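You operate a simulated robot arm through the tools that you are given. There is no shell and no other tool.

Carry out the task below with a simulated robot arm. There is one attempt and no reset: what you move stays moved.

JOB
Square the glue-coated block, slide the orange stop up, lay the pink sheet on top and weight it until dry.
Fine: push it against the back stop of the edge board; the grey brick stays on till the glue line turns brown; the other brick stays.

The check looks at the end state, three seconds after you hand in, the way a careful person would. Anything else that was tipped, shoved, dropped, spilled or broken makes it a failure. Flat cloth is picked up by pressing the open fingertips on it (5 to 10 N) and closing them slowly along it; thin cloth reads only 2 to 8 mm in the jaws.

ROBOT AND FRAMES
A 6-joint arm with a two-finger gripper, fixed in place. Base frame: the origin is at the foot of the arm, x ahead of it, y to its left, z up. Readings come in m, degrees, newtons and seconds.
It reaches about 1.298 m from its shoulder. Its first joint turns from -149.0 to 149.0 degrees. Payload 1.57 kg.
Tool frame: the origin (TCP) lies between the finger pads and is the grasp point; the fingertips stand 0.021 m ahead of it; z points along the fingers, y is the line along which they close. Largest opening 0.07 m; the body of the gripper starts 0.05 m behind the TCP.
Orientation is told as [roll, pitch, yaw] about the base's x, y, z axes, in that order, counted from this pose: with the fingers straight down and closing along the base's y, the tool's x points along the base's -x, its y along +y and its z along -z.

CONTROLS
- The arm moves only by the tool drive_tool. Its argument "increments" is a list of rows, each a list of 7 numbers: the turn, a rotation vector about the tool's x, y, z in degrees, then the shift along the tool's x, y, z in m, then the opening, from 0 (shut) to 1 (fully open). In form: [[wx, wy, wz, x, y, z, fingers], ...]. A call has 1 to 20 rows; each row shifts and turns the commanded pose from where the row before left it, along the tool's axes as they then stand. Rows are played at 5 a second. More than 0.05 m and 8.6 degrees between two rows, or a gripper value outside its range, and nothing of the call is played. A pose out of reach is approached as far as the arm can. The call stops where the force on the tool passes 40 N (or 10 N more than at its start, if that is more) or the arm is blocked; 0.2 s more then pass. Each finger halts on what it meets, pressing with about 30 N; the grip force reading is that of the motor and also rises with nothing between the fingers. The clock runs only during rows and for 0.2 s after the last one: add rows that do not move to give the fingers time. It gives the time, the measured TCP pose, the force on the tool (base axes), the opening and the grip force at its end, in the units of the frame above (readings bear some noise), with the torque about the TCP (base axes, N m) and any sound that the robot's microphone picked up.
- Cameras (640 x 400 px; columns grow to the right, rows downward): "scene" is fixed at [0.3804, -0.5097, 1.616]; the picture's right is [1.00, -0.10, 0.00], its down [-0.05, -0.50, -0.87] and it looks along [0.09, 0.86, -0.50] (base axes); focal length 313 px, centre (320, 200). "wrist" rides on the gripper at [0.079, 0.004, -0.081] in the tool frame; the picture's right is [-0.05, 1.00, 0.00], its down [-0.67, -0.04, -0.74] and it looks along [-0.74, -0.04, 0.67] (tool axes); focal length 256 px, centre (320, 200). There is no depth. A picture from a camera that has moved, and an enlarged one, comes with that camera's place and axes in the base frame and with its lens. The place of the scene camera against the robot may be out by one fixed shift of up to 0.025 m in any direction.
- camera(camera): a new picture of that camera. No time passes.
- lift_body(by): slides the trunk up (or, below 0, down) by that many m; the arm rides with it, the base frame stays. It gives what a move gives, with no picture.
- close_up(camera, box): a new picture of the part [left, top, right, bottom] of that camera's present view, enlarged. No time passes.
- hand_in(): hands the job in; it is judged then, once.

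Nothing tells you positions but the pictures and the camera data. Unless the task says otherwise, let go and move clear before handing in.

The tools are called after ">>>" as a command line: name --pt "numbers of a row" for each row, then --argument value for the rest, lists and objects as JSON in quotes. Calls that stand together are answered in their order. drive_tool: Moves the arm, as the interface text tells. Its arguments: {"type":"object","properties":{"increments":{"type":"array"}},"required":["increments"]} The other tools are called the same way: lift_body (by) slides the trunk up or down; camera (camera) takes a picture; close_up (camera, box) takes an enlarged picture of a part of a camera's view; hand_in () hands the job in.

At the start:

```text
t: 0.0
position: [0.3463, 0.5647, 1.1386]
orientation: [0.0, -0.1, -0.1]
force: [1.0, 0.5, -0.4]
moment: [0.02, 0.01, 0.02]
gripper_width: 0.0698
finger_force: 0.2
trunk travel left (down, up): [-0.819, 0.151]
```

scene: 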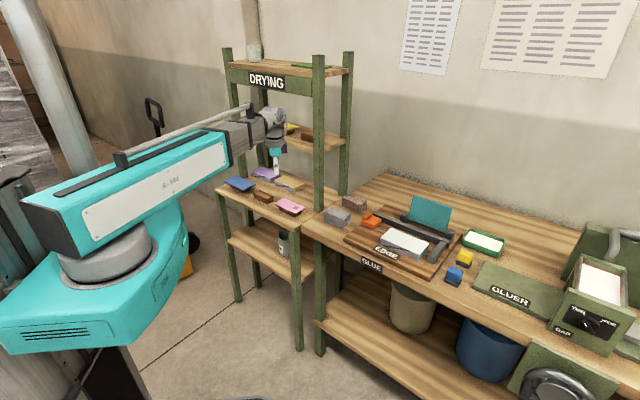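
wrist: 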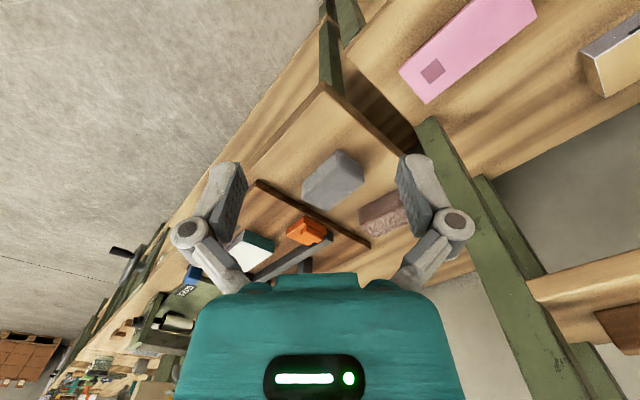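

I see a drying rack on the left with coloured sheets on its shelf, and a bench with the edge board, glue block, orange stop and two bricks. I'll enlarge the views before moving anything.

>>> close_up --camera "scene" --box '[300, 170, 520, 300]'

>>> close_up --camera "scene" --box '[200, 80, 360, 240]'

>>> close_up --camera "scene" --box '[380, 0, 640, 90]'

>>> close_up --camera "scene" --box '[430, 210, 640, 400]'

>>> close_up --camera "wrist" --box '[180, 60, 480, 300]'

```text
2.91 times, centred on (410, 235) of scene
camera zoom: at [0.3804, -0.5097, 1.616], right [1.0, -0.1, 0.0], down [-0.05, -0.5, -0.87], along [0.09, 0.86, -0.5], focal length 911 px, centre (58, 98)
```

zoom: 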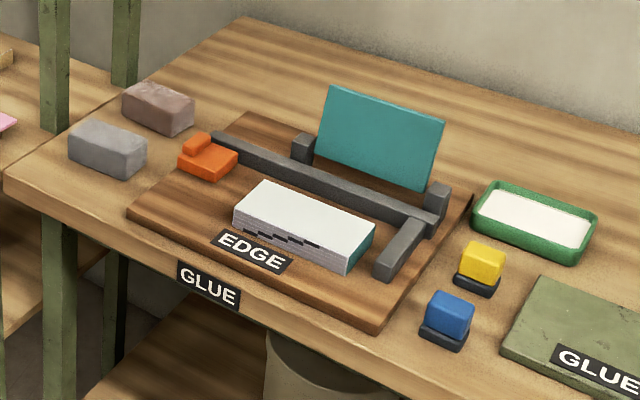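

```text
2.50 times, centred on (280, 160) of scene
camera zoom: at [0.3804, -0.5097, 1.616], right [1.0, -0.1, 0.0], down [-0.05, -0.5, -0.87], along [0.09, 0.86, -0.5], focal length 783 px, centre (420, 300)
```

zoom: 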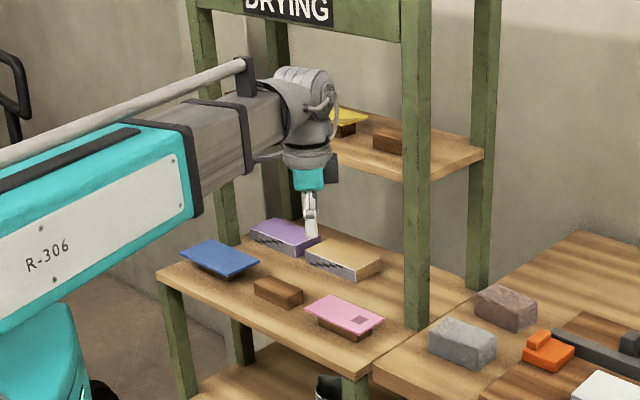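

```text
2.46 times, centred on (510, 45) of scene
camera zoom: at [0.3804, -0.5097, 1.616], right [1.0, -0.1, 0.0], down [-0.05, -0.5, -0.87], along [0.09, 0.86, -0.5], focal length 771 px, centre (-148, 582)
```

zoom: 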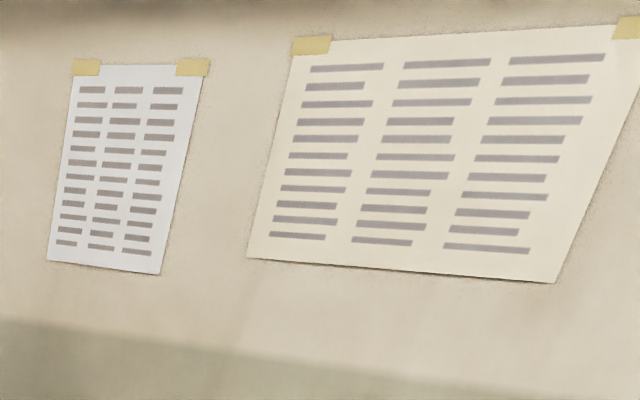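

```text
2.11 times, centred on (535, 305) of scene
camera zoom: at [0.3804, -0.5097, 1.616], right [1.0, -0.1, 0.0], down [-0.05, -0.5, -0.87], along [0.09, 0.86, -0.5], focal length 659 px, centre (-133, -21)
```

zoom: 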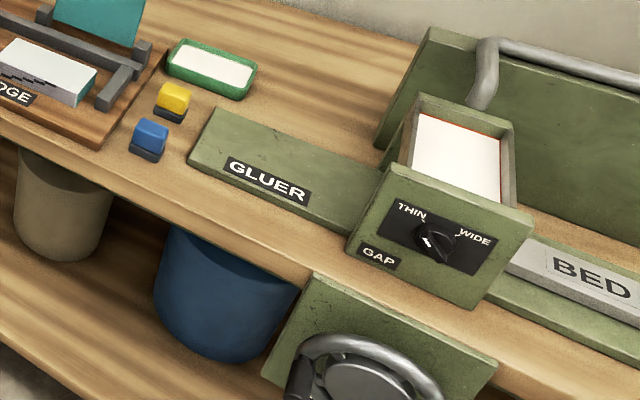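

```text
1.67 times, centred on (330, 180) of wrist
camera zoom: at [0.266, 0.5696, 1.2202], right [0.05, 1.0, 0.0], down [0.67, -0.04, 0.74], along [0.74, -0.04, -0.67], focal length 427 px, centre (303, 233)
```

zoom: 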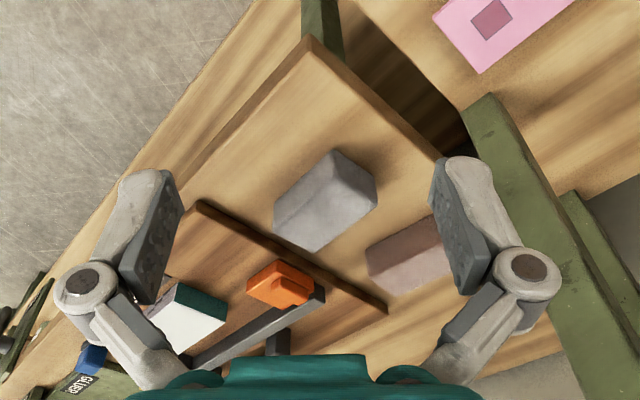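

Both the rack and the bench face the robot at about 45°. The edge board is near (0.6–0.9, 0.3–0.6) and the pink sheet is on the rack shelf near (0.37, 0.68). I'll yaw the tool to match the bench and move the wrist camera over the board to measure it.

>>> drive_tool --pt "0 0 -7.5 0 0 -0.01 1" --pt "0 0 -7.5 0 0 -0.01 1" --pt "0 0 -7.5 0 0 -0.01 1" --pt "0 0 -7.5 0 0 -0.01 1" --pt "0 0 -7.5 0 0 -0.01 1" --pt "0 0 -7.5 0 0 -0.01 1" --pt "0 0 0 0.0118 -0.038 -0.006 1" --pt "0 0 0 0.0118 -0.038 -0.006 1" --pt "0 0 0 0.0118 -0.038 -0.006 1" --pt "0 0 0 0.0118 -0.038 -0.006 1" --pt "0 0 0 0.0118 -0.038 -0.006 1" --pt "0 0 0 0.0118 -0.038 -0.006 1" --pt "0 0 0 0.0118 -0.038 -0.006 1" --pt "0 0 0 0.0118 -0.038 -0.006 1"

>>> camera --camera "wrist"

>>> camera --camera "scene"

```text
t: 3.0
position: [0.4927, 0.2803, 1.1386]
orientation: [0.1, 0.1, 45.0]
force: [0.1, -0.2, 0.5]
moment: [0.0, -0.01, -0.01]
gripper_width: 0.0704
finger_force: 0.1
out of reach, approached as far as the arm can: row 1, 2, 3, 4, 5, 6, 7, 8, 9, 10, 11, 12, 13, 14
trunk travel left (down, up): [-0.819, 0.151]
```

```text
taken
camera wrist: at [0.4332, 0.2278, 1.2202], right [-0.67, 0.74, 0.0], down [0.5, 0.45, 0.74], along [0.55, 0.5, -0.67], focal length 256 px, centre (320, 200)
```

wrist: 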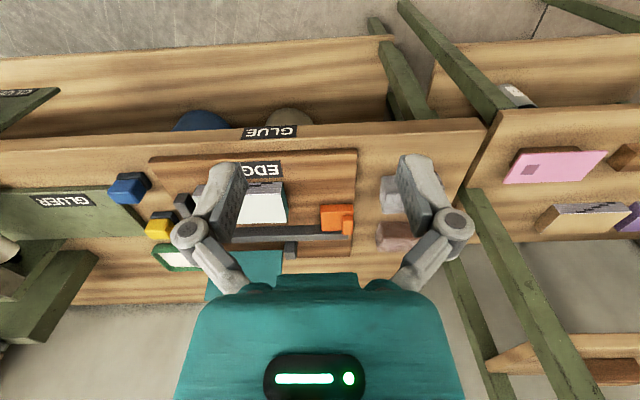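

```text
taken
```

scene: 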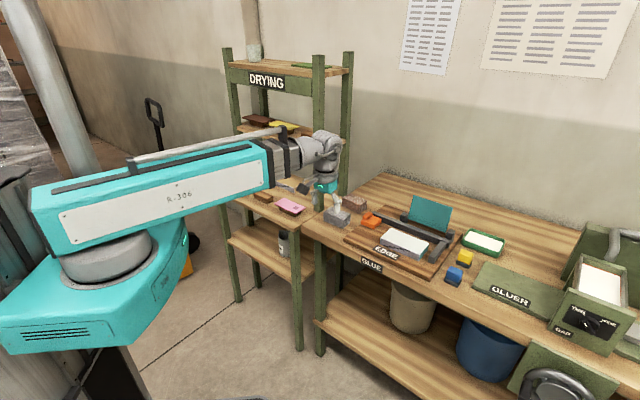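

The board, block, stop and bricks are now in view, and the arm wouldn't go up, so its vertical range seems limited. I'll test a small downward move to learn how z behaves, then a small trunk lift.

>>> drive_tool --pt "0 0 0 0 0 0.02 1" --pt "0 0 0 0 0 0 1"

>>> lift_body --by 0.1

>>> camera --camera "wrist"

```text
t: 3.6
position: [0.4934, 0.2816, 1.1385]
orientation: [0.0, 0.0, 45.0]
force: [0.6, -0.1, -0.4]
moment: [-0.05, -0.02, -0.01]
gripper_width: 0.0696
finger_force: 0.1
out of reach, approached as far as the arm can: row 1
trunk travel left (down, up): [-0.819, 0.151]
```

```text
t: 4.9
position: [0.4928, 0.2819, 1.2383]
orientation: [0.0, 0.0, 44.9]
force: [0.6, -0.3, 0.5]
moment: [-0.03, -0.01, 0.05]
gripper_width: 0.07
finger_force: 0.1
trunk travel left (down, up): [-0.919, 0.051]
```

```text
taken
camera wrist: at [0.433, 0.2286, 1.3201], right [-0.67, 0.74, 0.0], down [0.5, 0.45, 0.74], along [0.55, 0.5, -0.67], focal length 256 px, centre (320, 200)
```

wrist: 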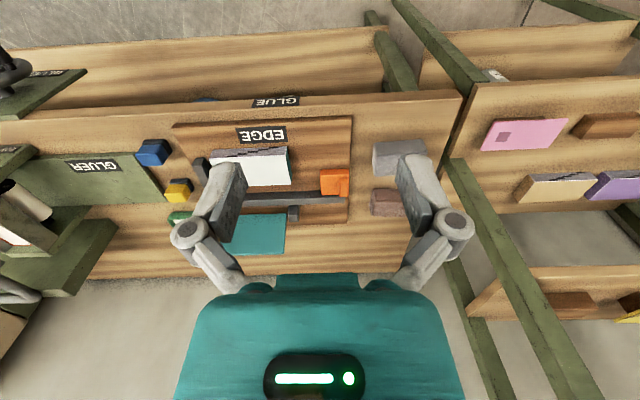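

The trunk is what sets the height; the arm itself moves in the horizontal plane. I'll move a little outward so the fingers don't hide the board, then measure.

>>> drive_tool --pt "0 0 0 -0.03 -0.02 0 1" --pt "0 0 0 -0.03 -0.02 0 1" --pt "0 0 0 -0.03 -0.02 0 1" --pt "0 0 0 -0.03 0 0 1" --pt "0 0 0 0 0 0 1"

>>> close_up --camera "wrist" --box '[160, 20, 480, 220]'

>>> camera --camera "wrist"

```text
t: 6.1
position: [0.6202, 0.3234, 1.2376]
orientation: [0.0, 0.0, 45.1]
force: [-0.1, 0.5, -0.1]
moment: [0.0, -0.04, 0.03]
gripper_width: 0.07
finger_force: 0.2
trunk travel left (down, up): [-0.919, 0.051]
```

```text
2.00 times, centred on (320, 120) of wrist
camera zoom: at [0.5607, 0.2709, 1.3203], right [-0.67, 0.74, 0.0], down [0.5, 0.45, 0.74], along [0.55, 0.5, -0.67], focal length 512 px, centre (320, 360)
```

zoom: 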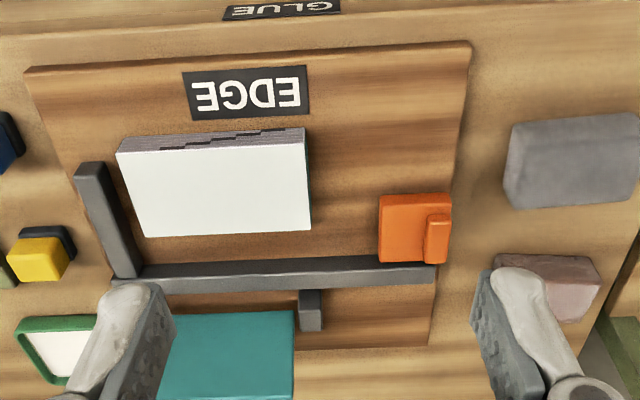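

```text
taken
camera wrist: at [0.5607, 0.2709, 1.3203], right [-0.67, 0.74, 0.0], down [0.5, 0.45, 0.74], along [0.55, 0.5, -0.67], focal length 256 px, centre (320, 200)
```

wrist: 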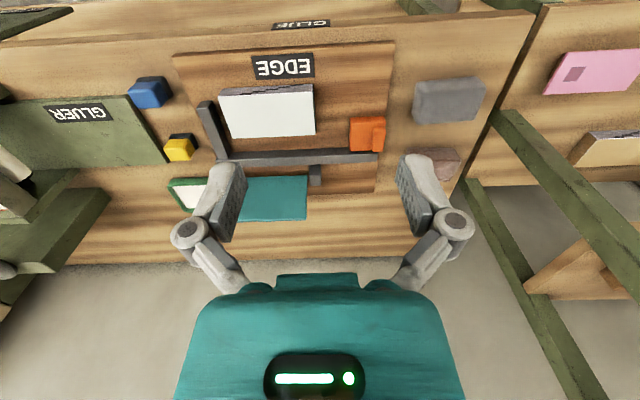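

The board is clear from here. The block is about 0.155 × 0.083 m, roughly 4 cm in front of the back fence and 2 cm short of the end fence, with the orange stop to its left. Next I'll back off and look at the pink sheet on the rack.

>>> drive_tool --pt "0 0 0 0.03 0 0 1" --pt "0 0 0 0.03 0.03 0 1" --pt "0 0 0 0.03 0.04 0 1" --pt "0 0 0 0.03 0.045 0 1" --pt "0 0 0 0 0.045 0 1" --pt "0 0 0 0 0.045 0 1" --pt "0 0 0 0 0.045 0 1" --pt "0 0 0 0 0.045 0 1" --pt "0 0 0 0 0.045 0 1" --pt "0 0 0 0 0.045 0 1" --pt "0 0 0 0 0.03 0 1" --pt "0 0 0 0 0 0 1"

>>> camera --camera "wrist"

>>> close_up --camera "wrist" --box '[160, 20, 480, 220]'

>>> close_up --camera "scene" --box '[370, 195, 470, 265]'

>>> close_up --camera "scene" --box '[260, 180, 340, 240]'

```text
refused: row 4 steps farther than a row can; nothing moved
```

```text
taken
camera wrist: at [0.5607, 0.2709, 1.3203], right [-0.67, 0.74, 0.0], down [0.5, 0.45, 0.74], along [0.55, 0.5, -0.67], focal length 256 px, centre (320, 200)
```

wrist: 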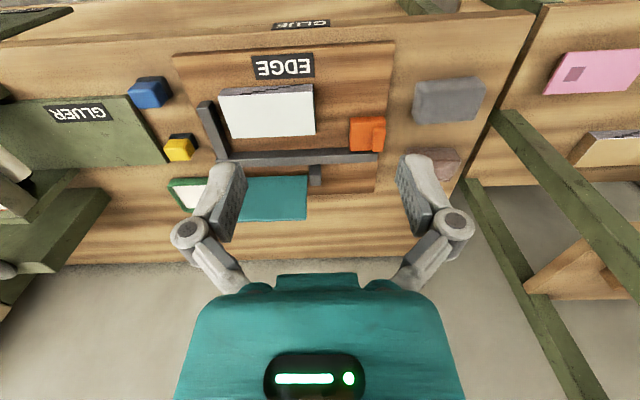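

```text
2.00 times, centred on (320, 120) of wrist
camera zoom: at [0.5607, 0.2709, 1.3203], right [-0.67, 0.74, 0.0], down [0.5, 0.45, 0.74], along [0.55, 0.5, -0.67], focal length 512 px, centre (320, 360)
```

zoom: 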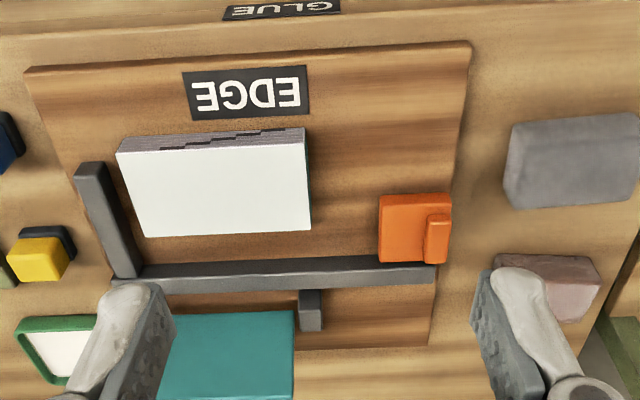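

```text
5.71 times, centred on (420, 230) of scene
camera zoom: at [0.3804, -0.5097, 1.616], right [1.0, -0.1, 0.0], down [-0.05, -0.5, -0.87], along [0.09, 0.86, -0.5], focal length 1789 px, centre (-251, 29)
```

zoom: 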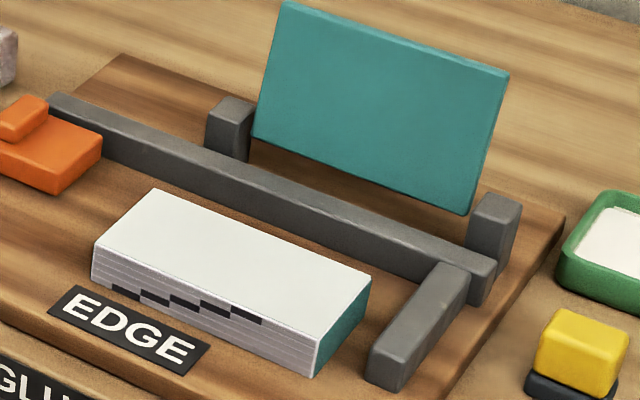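

```text
6.67 times, centred on (300, 210) of scene
camera zoom: at [0.3804, -0.5097, 1.616], right [1.0, -0.1, 0.0], down [-0.05, -0.5, -0.87], along [0.09, 0.86, -0.5], focal length 2088 px, centre (453, 133)
```

zoom: 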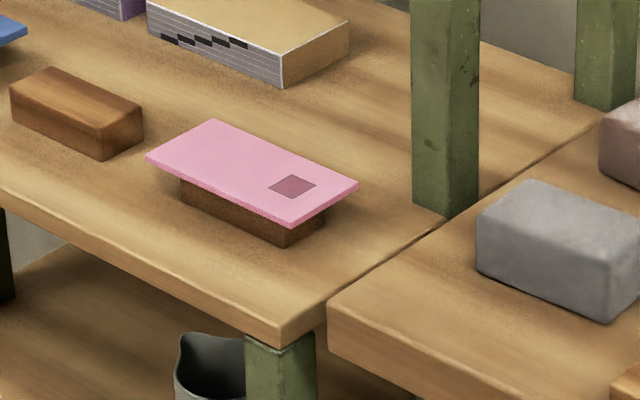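

The move was refused because the combined step was too long. I'll send it again with smaller steps and look at the pink sheet.

>>> drive_tool --pt "0 0 0 0.03 0 0 1" --pt "0 0 0 0.03 0.03 0 1" --pt "0 0 0 0.03 0.035 0 1" --pt "0 0 0 0.03 0.035 0 1" --pt "0 0 0 0 0.045 0 1" --pt "0 0 0 0 0.045 0 1" --pt "0 0 0 0 0.045 0 1" --pt "0 0 0 0 0.045 0 1" --pt "0 0 0 0 0.045 0 1" --pt "0 0 0 0 0.045 0 1" --pt "0 0 0 0 0.04 0 1" --pt "0 0 0 0 0.04 0 1" --pt "0 0 0 0 0 0 1"

>>> camera --camera "wrist"

>>> close_up --camera "wrist" --box '[160, 20, 480, 220]'

>>> camera --camera "scene"

```text
t: 8.9
position: [0.2171, 0.5604, 1.2383]
orientation: [0.0, 0.0, 44.9]
force: [-0.5, -0.3, 0.6]
moment: [-0.04, 0.03, -0.03]
gripper_width: 0.0699
finger_force: 0.1
trunk travel left (down, up): [-0.919, 0.051]
```

```text
taken
camera wrist: at [0.1573, 0.5068, 1.3202], right [-0.67, 0.74, 0.0], down [0.5, 0.45, 0.74], along [0.55, 0.5, -0.67], focal length 256 px, centre (320, 200)
```

wrist: 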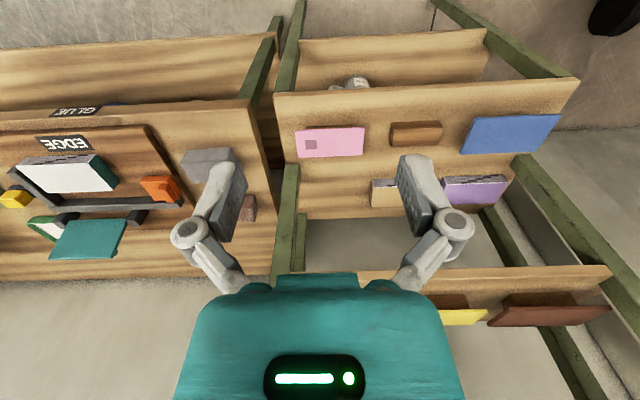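

```text
2.00 times, centred on (320, 120) of wrist
camera zoom: at [0.1573, 0.5068, 1.3202], right [-0.67, 0.74, 0.0], down [0.5, 0.45, 0.74], along [0.55, 0.5, -0.67], focal length 512 px, centre (320, 360)
```

zoom: 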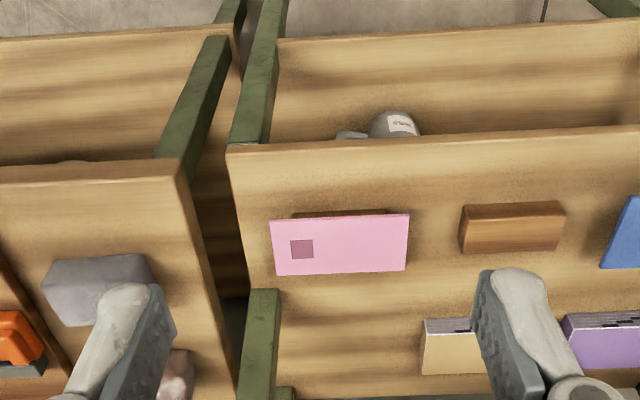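

```text
taken
```

scene: 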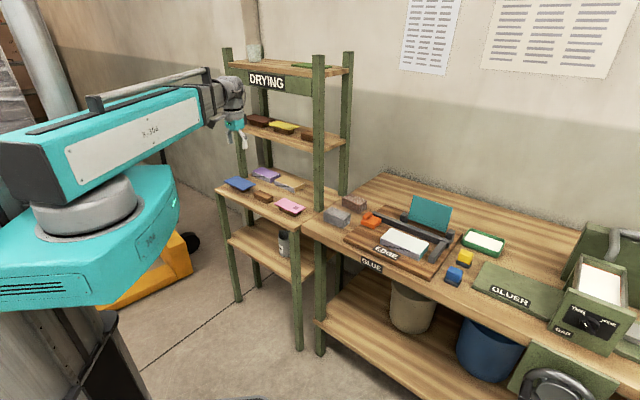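

The pink sheet is about 0.13 × 0.064 m, stiff-looking, and sits on a wooden spacer near e=-0.25, n=0.76 in bench axes. I'll check the arm's shape near the wrist and test whether the tool can tilt, while I'm in free space.

>>> close_up --camera "scene" --box '[170, 50, 290, 170]'

>>> drive_tool --pt "0 -5 0 0 0 0 1" --pt "0 0 0 0 0 0 1"

>>> drive_tool --pt "5 0 0 0 0 0 1" --pt "0 0 0 0 0 0 1"

```text
3.33 times, centred on (230, 110) of scene
camera zoom: at [0.3804, -0.5097, 1.616], right [1.0, -0.1, 0.0], down [-0.05, -0.5, -0.87], along [0.09, 0.86, -0.5], focal length 1044 px, centre (620, 500)
```

zoom: 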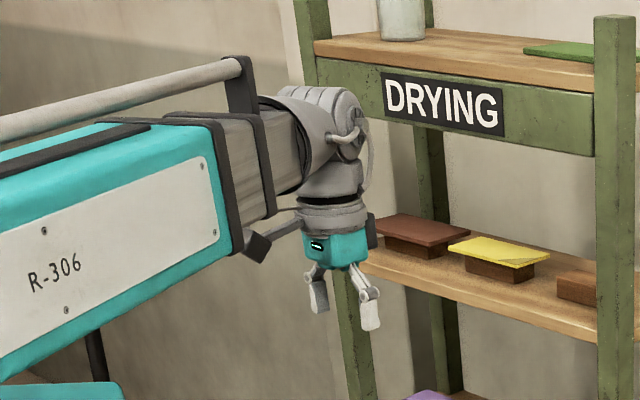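

```text
t: 9.5
position: [0.2162, 0.56, 1.2385]
orientation: [-0.1, -5.0, 45.0]
force: [-0.2, 0.4, 0.4]
moment: [0.04, -0.01, 0.03]
gripper_width: 0.0701
finger_force: 0.0
trunk travel left (down, up): [-0.919, 0.051]
```

```text
t: 10.1
position: [0.2171, 0.5588, 1.2393]
orientation: [-5.0, -5.1, 44.9]
force: [-0.6, -0.1, -0.4]
moment: [0.02, -0.03, 0.04]
gripper_width: 0.07
finger_force: 0.1
trunk travel left (down, up): [-0.919, 0.051]
```

Tilting works. I'll undo the tilt and re-test a small downward move.

>>> drive_tool --pt "-5 0 0 0 0 0 1" --pt "0 5 0 0 0 0 1" --pt "0 0 0 0 0 0 1"

>>> drive_tool --pt "0 0 0 0 0 0.03 1" --pt "0 0 0 0 0 0 1"

```text
t: 10.9
position: [0.2167, 0.558, 1.2379]
orientation: [0.0, 0.0, 44.9]
force: [0.4, 0.4, -0.2]
moment: [0.0, 0.0, 0.0]
gripper_width: 0.0698
finger_force: 0.0
trunk travel left (down, up): [-0.919, 0.051]
```

```text
t: 11.5
position: [0.2169, 0.5601, 1.2381]
orientation: [0.0, 0.0, 44.9]
force: [-0.1, -0.2, -0.1]
moment: [0.0, 0.02, 0.01]
gripper_width: 0.0701
finger_force: 0.1
out of reach, approached as far as the arm can: row 1
trunk travel left (down, up): [-0.919, 0.051]
```

Height is set only by the trunk. I'll start squaring the block, first going to a spot in front of its front face with the fingers open across the bench direction.

>>> drive_tool --pt "0 0 0 0 -0.045 0 1" --pt "0 0 0 0 -0.045 0 1" --pt "0 0 0 0 -0.045 0 1" --pt "0 0 0 0 -0.045 0 1" --pt "0 0 0 0 -0.045 0 1" --pt "0 0 0 0 -0.045 0 1" --pt "0 0 0 0 -0.045 0 1" --pt "0 0 0 0 -0.045 0 1" --pt "0 0 0 0 -0.045 0 1" --pt "0 0 0 -0.04 -0.03 0 1" --pt "0 0 0 -0.04 -0.03 0 1" --pt "0 0 0 -0.04 -0.03 0 1" --pt "0 0 0 -0.031 -0.03 0 1" --pt "0 0 0 0 -0.023 0 1" --pt "0 0 0 0 0 0 1"

>>> lift_body --by -0.23

>>> camera --camera "wrist"

>>> camera --camera "scene"

```text
t: 14.7
position: [0.7097, 0.2775, 1.2371]
orientation: [0.0, -0.1, 44.9]
force: [-0.4, -0.3, 0.3]
moment: [0.0, 0.01, 0.02]
gripper_width: 0.0702
finger_force: 0.0
trunk travel left (down, up): [-0.919, 0.051]
```

```text
t: 17.1
position: [0.71, 0.2782, 1.0074]
orientation: [0.0, 0.0, 45.0]
force: [0.3, -0.4, -0.4]
moment: [0.01, 0.04, 0.0]
gripper_width: 0.0699
finger_force: 0.0
trunk travel left (down, up): [-0.689, 0.281]
```

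```text
taken
camera wrist: at [0.6506, 0.225, 1.0902], right [-0.67, 0.74, 0.0], down [0.5, 0.45, 0.74], along [0.55, 0.5, -0.67], focal length 256 px, centre (320, 200)
```

wrist: 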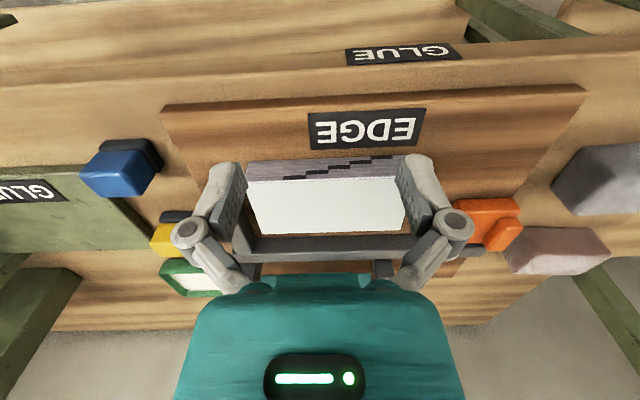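

```text
taken
```

scene: 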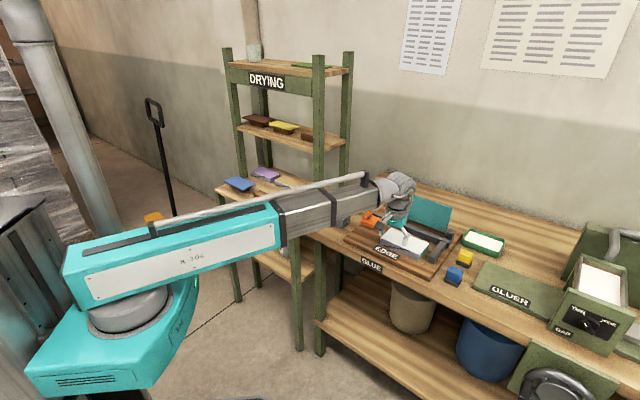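

I triangulate the board top at about z=0.895. I'll move to n≈0.742, in front of the block, and lower in small steps to feel the board.

>>> drive_tool --pt "0 0 0 -0.022 0 0 1" --pt "0 0 0 -0.02 0 0 1" --pt "0 0 0 0 0 0 1"

>>> lift_body --by -0.075

>>> camera --camera "wrist"

>>> close_up --camera "scene" --box '[360, 170, 460, 270]'

```text
t: 17.9
position: [0.7401, 0.3069, 1.0074]
orientation: [0.1, 0.0, 45.1]
force: [0.4, 0.2, 0.2]
moment: [0.01, -0.03, -0.03]
gripper_width: 0.0701
finger_force: 0.0
trunk travel left (down, up): [-0.689, 0.281]
```

```text
t: 19.1
position: [0.7386, 0.3073, 0.9327]
orientation: [-0.1, 0.1, 45.1]
force: [-0.1, -0.4, -0.9]
moment: [-0.01, 0.01, 0.02]
gripper_width: 0.0701
finger_force: 0.0
trunk travel left (down, up): [-0.614, 0.356]
```

```text
taken
camera wrist: at [0.6808, 0.254, 1.0152], right [-0.67, 0.74, 0.0], down [0.5, 0.45, 0.74], along [0.55, 0.5, -0.67], focal length 256 px, centre (320, 200)
```

wrist: 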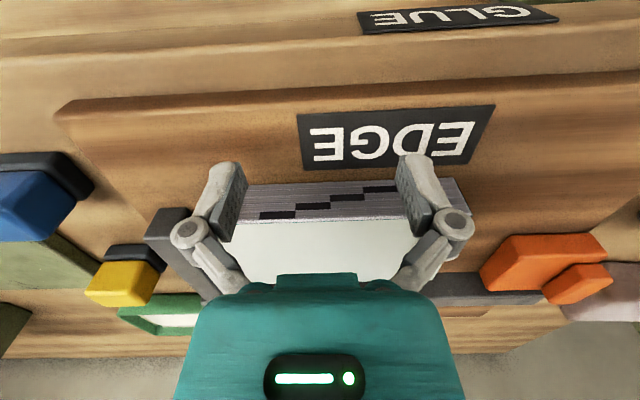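

```text
4.00 times, centred on (410, 220) of scene
camera zoom: at [0.3804, -0.5097, 1.616], right [1.0, -0.1, 0.0], down [-0.05, -0.5, -0.87], along [0.09, 0.86, -0.5], focal length 1253 px, centre (-40, 120)
```

zoom: 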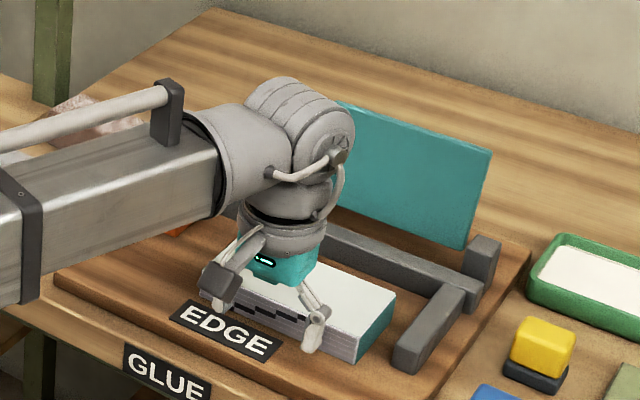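

The fingers are about 3 cm in front of the block's front face, with the tips at z≈0.912. I'll lower in small steps to find the board.

>>> lift_body --by -0.006

>>> lift_body --by -0.003

>>> lift_body --by -0.003

```text
t: 19.6
position: [0.7398, 0.3074, 0.9273]
orientation: [0.0, 0.0, 45.0]
force: [-0.1, 0.2, 0.2]
moment: [0.04, 0.0, 0.03]
gripper_width: 0.0698
finger_force: 0.0
trunk travel left (down, up): [-0.608, 0.362]
```

```text
t: 20.1
position: [0.7407, 0.3069, 0.9236]
orientation: [0.0, 0.0, 45.0]
force: [0.7, 0.0, 0.0]
moment: [0.01, -0.01, 0.01]
gripper_width: 0.07
finger_force: 0.1
trunk travel left (down, up): [-0.605, 0.365]
```

```text
t: 20.7
position: [0.7397, 0.3072, 0.9214]
orientation: [0.0, 0.0, 45.0]
force: [-0.1, -0.9, 0.5]
moment: [0.02, -0.02, 0.01]
gripper_width: 0.07
finger_force: 0.2
trunk travel left (down, up): [-0.602, 0.368]
```

No contact yet with the tips at about z=0.900, so I'll keep lowering.

>>> lift_body --by -0.003

>>> lift_body --by -0.003

>>> close_up --camera "wrist" --box '[160, 120, 480, 320]'

```text
t: 21.2
position: [0.7406, 0.307, 0.9179]
orientation: [0.0, 0.1, 45.0]
force: [0.0, 0.0, 0.0]
moment: [-0.01, -0.01, 0.0]
gripper_width: 0.07
finger_force: 0.1
trunk travel left (down, up): [-0.599, 0.371]
```

```text
t: 21.7
position: [0.7401, 0.3062, 0.9147]
orientation: [0.0, 0.0, 45.0]
force: [-0.5, -1.0, 0.0]
moment: [0.01, 0.0, 0.03]
gripper_width: 0.0702
finger_force: 0.1
trunk travel left (down, up): [-0.596, 0.374]
```

```text
2.00 times, centred on (320, 220) of wrist
camera zoom: at [0.6808, 0.2541, 0.9971], right [-0.67, 0.74, 0.0], down [0.5, 0.45, 0.74], along [0.55, 0.5, -0.67], focal length 512 px, centre (320, 160)
```

zoom: 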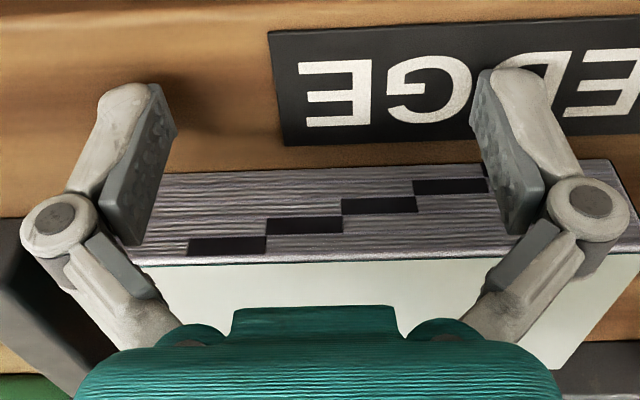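

The fingertips' shadows are close underneath now. I'll take two more small steps.

>>> lift_body --by -0.003

>>> lift_body --by -0.002

>>> lift_body --by -0.002

```text
t: 22.2
position: [0.7401, 0.307, 0.9105]
orientation: [-0.1, 0.1, 45.0]
force: [-0.1, -0.3, -0.9]
moment: [0.03, 0.02, 0.03]
gripper_width: 0.07
finger_force: 0.1
trunk travel left (down, up): [-0.593, 0.377]
```

```text
t: 22.7
position: [0.7405, 0.3068, 0.9106]
orientation: [0.0, 0.0, 45.0]
force: [0.8, 0.2, -0.7]
moment: [0.01, 0.0, 0.0]
gripper_width: 0.07
finger_force: 0.1
trunk travel left (down, up): [-0.591, 0.379]
```

```text
t: 23.3
position: [0.7413, 0.3076, 0.9081]
orientation: [0.1, -0.2, 45.0]
force: [4.1, 2.0, 12.6]
moment: [0.04, 0.02, -0.01]
gripper_width: 0.0701
finger_force: 0.1
trunk travel left (down, up): [-0.589, 0.381]
```

Board contact came at TCP z≈0.909, so the board top is z≈0.888 and the block top about 0.92. I'll raise 6 mm and push the block slowly toward the back fence, watching the force.

>>> lift_body --by 0.007

>>> drive_tool --pt "0 0 0 -0.005 0 0 1" --pt "0 0 0 -0.005 0 0 1" --pt "0 0 0 -0.005 0 0 1" --pt "0 0 0 -0.005 0 0 1" --pt "0 0 0 -0.004 0 0 1" --pt "0 0 0 -0.004 0 0 1" --pt "0 0 0 -0.004 0 0 1" --pt "0 0 0 -0.004 0 0 1"

>>> close_up --camera "wrist" --box '[160, 120, 480, 320]'

>>> close_up --camera "scene" --box '[360, 170, 460, 270]'

```text
t: 23.8
position: [0.7405, 0.307, 0.914]
orientation: [0.0, -0.1, 44.9]
force: [0.3, 0.1, 0.0]
moment: [0.01, 0.0, 0.0]
gripper_width: 0.0697
finger_force: 0.1
trunk travel left (down, up): [-0.596, 0.374]
```

```text
t: 25.6
position: [0.7659, 0.3323, 0.9155]
orientation: [0.1, 0.0, 45.0]
force: [-0.9, -1.3, 1.5]
moment: [-0.02, -0.04, -0.03]
gripper_width: 0.0698
finger_force: 0.1
trunk travel left (down, up): [-0.596, 0.374]
```

```text
2.00 times, centred on (320, 220) of wrist
camera zoom: at [0.7059, 0.2792, 0.9972], right [-0.67, 0.74, 0.0], down [0.5, 0.45, 0.74], along [0.55, 0.5, -0.67], focal length 512 px, centre (320, 160)
```

zoom: 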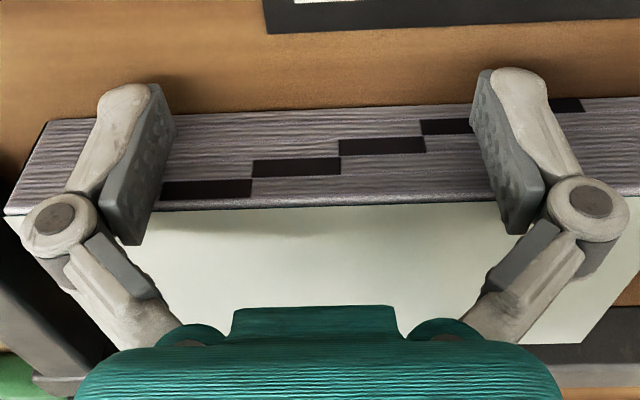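

```text
4.00 times, centred on (410, 220) of scene
camera zoom: at [0.3804, -0.5097, 1.616], right [1.0, -0.1, 0.0], down [-0.05, -0.5, -0.87], along [0.09, 0.86, -0.5], focal length 1253 px, centre (-40, 120)
```

zoom: 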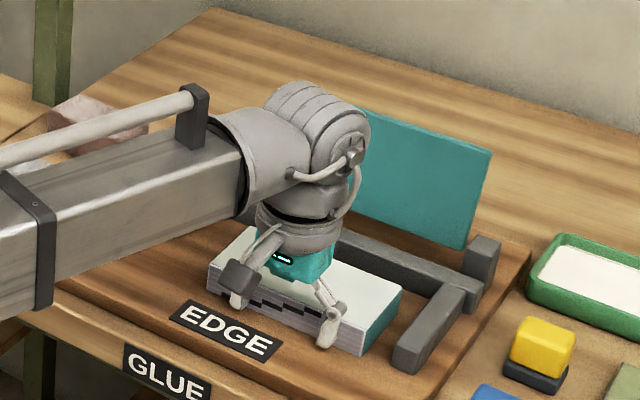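

The fingertips are about at the block's front face and both are square to it. I'll keep pushing toward the fence.

>>> drive_tool --pt "0 0 0 -0.004 0 0 1" --pt "0 0 0 -0.004 0 0 1" --pt "0 0 0 -0.004 0 0 1" --pt "0 0 0 -0.004 0 0 1"

>>> drive_tool --pt "0 0 0 -0.003 0 0 1" --pt "0 0 0 -0.003 0 0 1" --pt "0 0 0 -0.003 0 0 1" --pt "0 0 0 -0.003 0 0 1"

>>> camera --camera "wrist"

>>> close_up --camera "scene" --box '[360, 170, 460, 270]'

```text
t: 26.6
position: [0.7764, 0.3432, 0.914]
orientation: [0.0, 0.0, 45.0]
force: [0.3, 0.2, -0.1]
moment: [-0.03, 0.0, -0.03]
gripper_width: 0.0699
finger_force: 0.1
trunk travel left (down, up): [-0.596, 0.374]
```

```text
t: 27.6
position: [0.7857, 0.3516, 0.9148]
orientation: [0.0, -0.1, 45.0]
force: [-0.1, 0.4, 0.2]
moment: [-0.01, -0.02, 0.01]
gripper_width: 0.0698
finger_force: 0.0
trunk travel left (down, up): [-0.596, 0.374]
```

```text
taken
camera wrist: at [0.7257, 0.2999, 0.9972], right [-0.67, 0.74, 0.0], down [0.5, 0.45, 0.74], along [0.55, 0.5, -0.67], focal length 256 px, centre (320, 200)
```

wrist: 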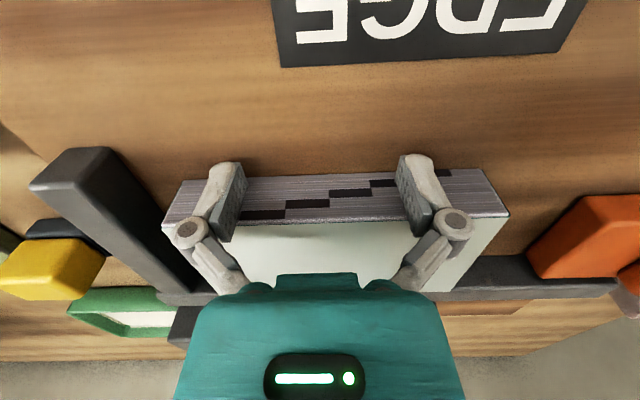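

```text
4.00 times, centred on (410, 220) of scene
camera zoom: at [0.3804, -0.5097, 1.616], right [1.0, -0.1, 0.0], down [-0.05, -0.5, -0.87], along [0.09, 0.86, -0.5], focal length 1253 px, centre (-40, 120)
```

zoom: 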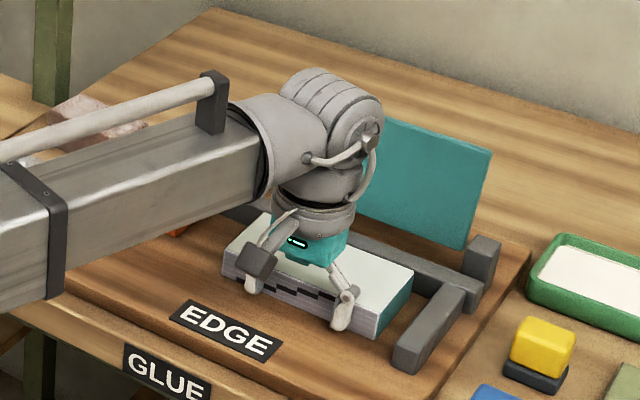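

The block is sliding back nicely at about 1 N. I'll continue until the force rises at the fence.

>>> drive_tool --pt "0 0 0 -0.003 0 0 1" --pt "0 0 0 -0.003 0 0 1" --pt "0 0 0 -0.002 0 0 1" --pt "0 0 0 -0.002 0 0 1"

>>> drive_tool --pt "0 0 0 -0.002 0 0 1" --pt "0 0 0 -0.002 0 0 1"

>>> drive_tool --pt "0 0 0 -0.002 0 0 1" --pt "0 0 0 -0.002 0 0 1"

>>> camera --camera "wrist"

>>> close_up --camera "scene" --box '[360, 170, 460, 270]'

```text
t: 28.6
position: [0.7918, 0.3596, 0.9142]
orientation: [0.0, -0.1, 44.9]
force: [-3.8, -3.8, -1.1]
moment: [0.01, 0.02, 0.07]
gripper_width: 0.07
finger_force: 0.1
trunk travel left (down, up): [-0.596, 0.374]
```

```text
t: 29.2
position: [0.792, 0.3595, 0.9164]
orientation: [0.0, 0.3, 45.0]
force: [-25.3, -19.2, -8.4]
moment: [-0.32, 0.02, 0.29]
gripper_width: 0.0699
finger_force: 0.1
trunk travel left (down, up): [-0.596, 0.374]
```

```text
t: 29.6
position: [0.7925, 0.3588, 0.9158]
orientation: [0.2, 0.6, 45.1]
force: [-8.9, -6.1, 0.5]
moment: [0.03, -0.17, 0.06]
gripper_width: 0.0702
finger_force: 0.0
trunk travel left (down, up): [-0.596, 0.374]
stopped in row 1: the force on the tool passed its limit at 46 N (the readings are from after the stop); the commanded pose is now the measured one
```

```text
taken
camera wrist: at [0.7334, 0.3072, 0.999], right [-0.67, 0.74, 0.0], down [0.5, 0.45, 0.74], along [0.55, 0.49, -0.68], focal length 256 px, centre (320, 200)
```

wrist: 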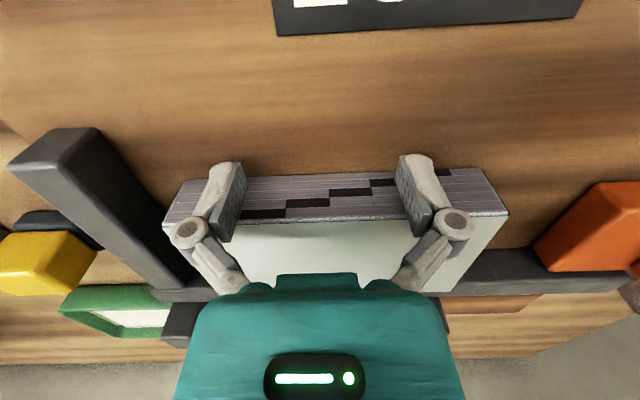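

```text
4.00 times, centred on (410, 220) of scene
camera zoom: at [0.3804, -0.5097, 1.616], right [1.0, -0.1, 0.0], down [-0.05, -0.5, -0.87], along [0.09, 0.86, -0.5], focal length 1253 px, centre (-40, 120)
```

zoom: 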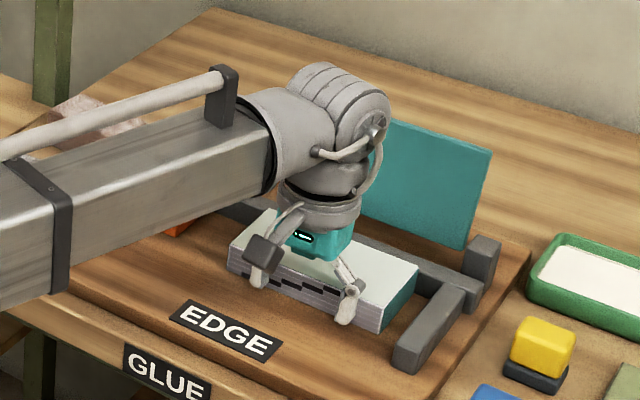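

The block is seated on the back fence, with a firm 46 N stop at TCP n≈0.814. Now I'll back off and look at the orange stop up close.

>>> drive_tool --pt "0 0 0 0.02 0 0 1" --pt "0 0 0 0.04 0 0 1" --pt "0 0 0 0.04 0 0 1" --pt "0 0 0 0 0 0 1"

>>> lift_body --by 0.1

>>> drive_tool --pt "0 0 0 0 0.04 0 1" --pt "0 0 0 0 0.04 0 1" --pt "0 0 0 0 0.04 0 1" --pt "0 0 0 0 0.04 0 1" --pt "0 0 0 0 0 0 1"

>>> camera --camera "wrist"

>>> close_up --camera "scene" --box '[320, 180, 470, 280]'

```text
t: 30.6
position: [0.723, 0.2871, 0.9146]
orientation: [0.1, 0.6, 45.1]
force: [0.4, 0.6, 0.3]
moment: [0.02, 0.02, 0.04]
gripper_width: 0.0699
finger_force: 0.0
trunk travel left (down, up): [-0.596, 0.374]
```

```text
t: 31.9
position: [0.7227, 0.2879, 1.0137]
orientation: [0.1, 0.6, 45.0]
force: [-0.1, -0.4, -0.1]
moment: [0.0, -0.02, 0.02]
gripper_width: 0.07
finger_force: 0.0
trunk travel left (down, up): [-0.696, 0.274]
```

```text
t: 33.1
position: [0.6102, 0.4025, 1.0149]
orientation: [0.1, 0.6, 44.9]
force: [0.3, 0.1, -0.2]
moment: [0.0, -0.01, -0.01]
gripper_width: 0.0699
finger_force: 0.0
trunk travel left (down, up): [-0.696, 0.274]
```

```text
taken
camera wrist: at [0.5505, 0.3494, 1.098], right [-0.67, 0.74, 0.0], down [0.5, 0.45, 0.74], along [0.55, 0.49, -0.68], focal length 256 px, centre (320, 200)
```

wrist: 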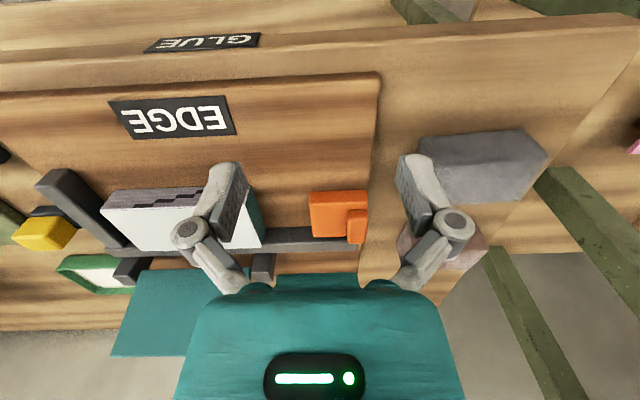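

```text
4.00 times, centred on (395, 230) of scene
camera zoom: at [0.3804, -0.5097, 1.616], right [1.0, -0.1, 0.0], down [-0.05, -0.5, -0.87], along [0.09, 0.86, -0.5], focal length 1253 px, centre (20, 80)
```

zoom: 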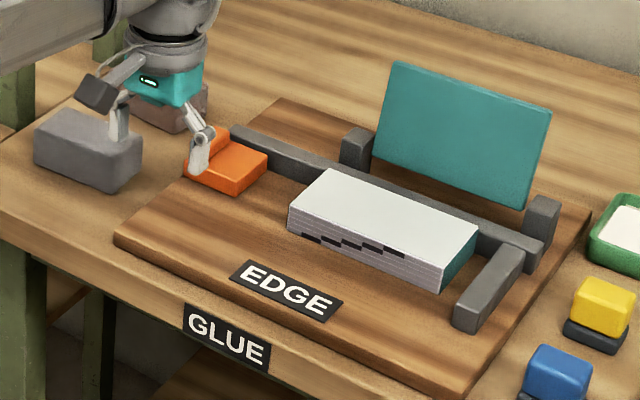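

The block sits on the back fence. I'll turn the tool 90° so the fingers close front-to-back and the camera sits on the rack side. That gives a two-point push on the orange stop, and I'll need this orientation later for the sheet and brick.

>>> drive_tool --pt "0.42 -0.42 0 0 0 0 1" --pt "0 0 8.2 0 0 0 1" --pt "0 0 8.2 0 0 0 1" --pt "0 0 8.2 0 0 0 1" --pt "0 0 8.2 0 0 0 1" --pt "0 0 8.2 0 0 0 1" --pt "0 0 8.2 0 0 0 1" --pt "0 0 8.2 0 0 0 1" --pt "0 0 8.2 0 0 0 1" --pt "0 0 8.2 0 0 0 1" --pt "0 0 8.2 0 0 0 1" --pt "0 0 8.0 0 0 0 1" --pt "0 0 0 0 0 0 1"

>>> drive_tool --pt "0 0 0 0.04 0 0 0.4" --pt "0 0 0 0.04 0.03 0 0.4" --pt "0 0 0 0 0.04 0 0.4" --pt "0 0 0 0 0.04 0 0.4" --pt "0 0 0 0 0.04 0 0.4" --pt "0 0 0 0 0 0 0.4"

>>> camera --camera "wrist"

>>> close_up --camera "scene" --box '[320, 150, 470, 250]'

```text
t: 35.9
position: [0.6101, 0.4011, 1.0148]
orientation: [-0.2, -0.2, -45.1]
force: [1.0, 0.4, -0.8]
moment: [-0.03, -0.03, 0.03]
gripper_width: 0.0701
finger_force: 0.0
trunk travel left (down, up): [-0.696, 0.274]
```

```text
t: 37.3
position: [0.6589, 0.5642, 1.0146]
orientation: [-0.2, -0.2, -44.9]
force: [0.5, -0.6, 0.0]
moment: [-0.03, 0.03, 0.01]
gripper_width: 0.0282
finger_force: 0.0
trunk travel left (down, up): [-0.696, 0.274]
```

```text
taken
camera wrist: at [0.6051, 0.6244, 1.0966], right [0.74, 0.67, 0.0], down [0.44, -0.49, 0.75], along [0.5, -0.56, -0.66], focal length 256 px, centre (320, 200)
```

wrist: 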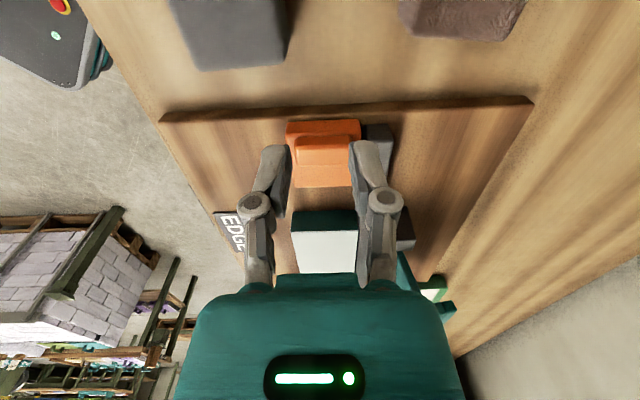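

```text
4.00 times, centred on (395, 200) of scene
camera zoom: at [0.3804, -0.5097, 1.616], right [1.0, -0.1, 0.0], down [-0.05, -0.5, -0.87], along [0.09, 0.86, -0.5], focal length 1253 px, centre (20, 200)
```

zoom: 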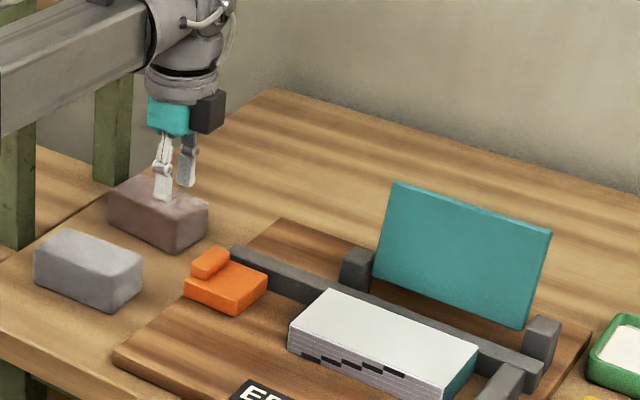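

The stop's near face is at about e=0.108, n=0.833–0.90. I'll go to e≈0.082 and lower beside it, clear of both bricks.

>>> drive_tool --pt "0 0 0 -0.015 0.001 0 0.4" --pt "0 0 0 0 0 0 0.4"

>>> lift_body --by -0.06

>>> camera --camera "wrist"

>>> close_up --camera "scene" --box '[320, 150, 470, 250]'

```text
t: 37.9
position: [0.6706, 0.5543, 1.0134]
orientation: [-0.2, -0.2, -45.0]
force: [-0.3, -0.6, 0.1]
moment: [-0.01, -0.01, -0.01]
gripper_width: 0.028
finger_force: 0.1
trunk travel left (down, up): [-0.696, 0.274]
```

```text
t: 38.9
position: [0.6687, 0.5553, 0.9544]
orientation: [-0.2, -0.4, -45.1]
force: [-0.1, -1.0, 0.2]
moment: [-0.01, 0.01, 0.01]
gripper_width: 0.028
finger_force: 0.0
trunk travel left (down, up): [-0.636, 0.334]
```

```text
taken
camera wrist: at [0.6159, 0.6145, 1.0367], right [0.74, 0.67, 0.0], down [0.44, -0.49, 0.75], along [0.5, -0.56, -0.66], focal length 256 px, centre (320, 200)
```

wrist: 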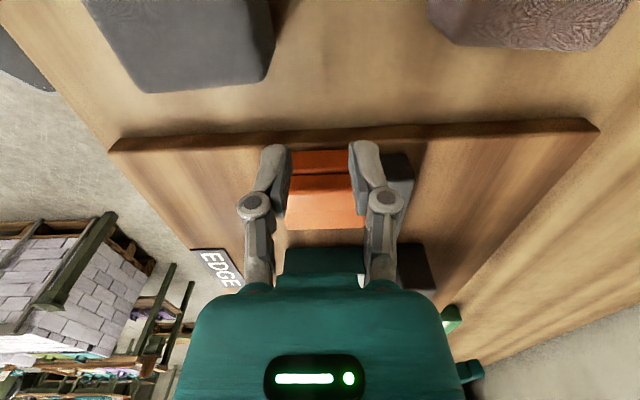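

```text
4.00 times, centred on (395, 200) of scene
camera zoom: at [0.3804, -0.5097, 1.616], right [1.0, -0.1, 0.0], down [-0.05, -0.5, -0.87], along [0.09, 0.86, -0.5], focal length 1253 px, centre (20, 200)
```

zoom: 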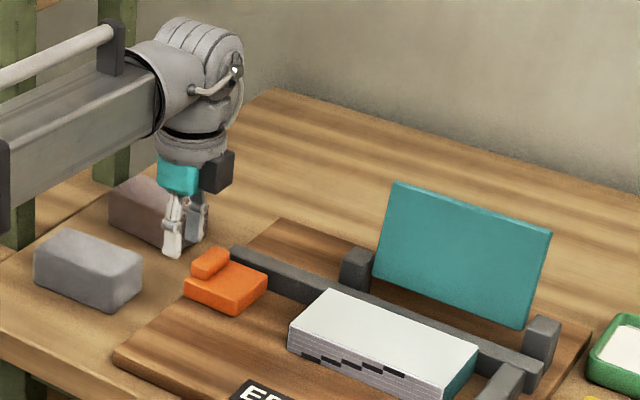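

There's clear space for the fingers beside the stop. I'll lower to push height and slide the stop toward the block.

>>> lift_body --by -0.038

>>> drive_tool --pt "0 0 0 -0.01 0 0 0.4" --pt "0 0 0 -0.01 0 0 0.4" --pt "0 0 0 -0.006 0 0 0.4" --pt "0 0 0 -0.004 0 0 0.4"

>>> camera --camera "wrist"

>>> close_up --camera "scene" --box '[320, 150, 470, 250]'

```text
t: 39.8
position: [0.6689, 0.5546, 0.9164]
orientation: [-0.2, -0.4, -45.1]
force: [-0.2, 0.4, 0.3]
moment: [-0.03, 0.02, -0.03]
gripper_width: 0.028
finger_force: 0.0
trunk travel left (down, up): [-0.598, 0.372]
```

```text
t: 40.5
position: [0.6778, 0.5468, 0.9163]
orientation: [-0.2, 0.7, -44.7]
force: [-7.4, 6.9, 0.7]
moment: [0.12, 0.08, -0.24]
gripper_width: 0.0279
finger_force: 0.0
trunk travel left (down, up): [-0.598, 0.372]
stopped in row 3: the force on the tool passed its limit at 46 N (the readings are from after the stop); the commanded pose is now the measured one
```

```text
taken
camera wrist: at [0.6246, 0.6051, 1.0001], right [0.74, 0.67, 0.0], down [0.46, -0.5, 0.74], along [0.49, -0.55, -0.67], focal length 256 px, centre (320, 200)
```

wrist: 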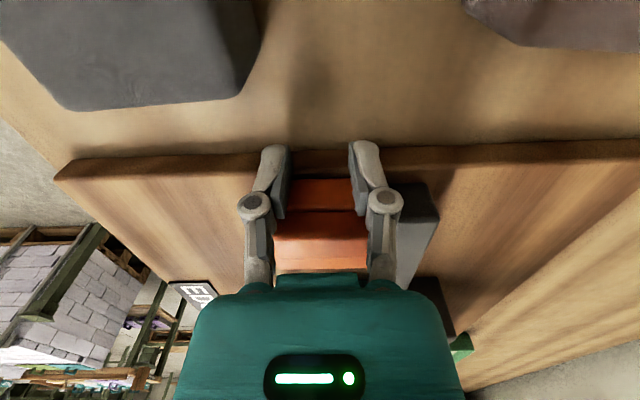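

```text
4.00 times, centred on (395, 200) of scene
camera zoom: at [0.3804, -0.5097, 1.616], right [1.0, -0.1, 0.0], down [-0.05, -0.5, -0.87], along [0.09, 0.86, -0.5], focal length 1253 px, centre (20, 200)
```

zoom: 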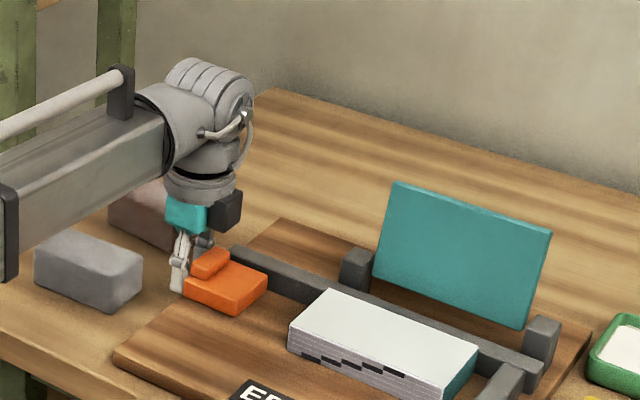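

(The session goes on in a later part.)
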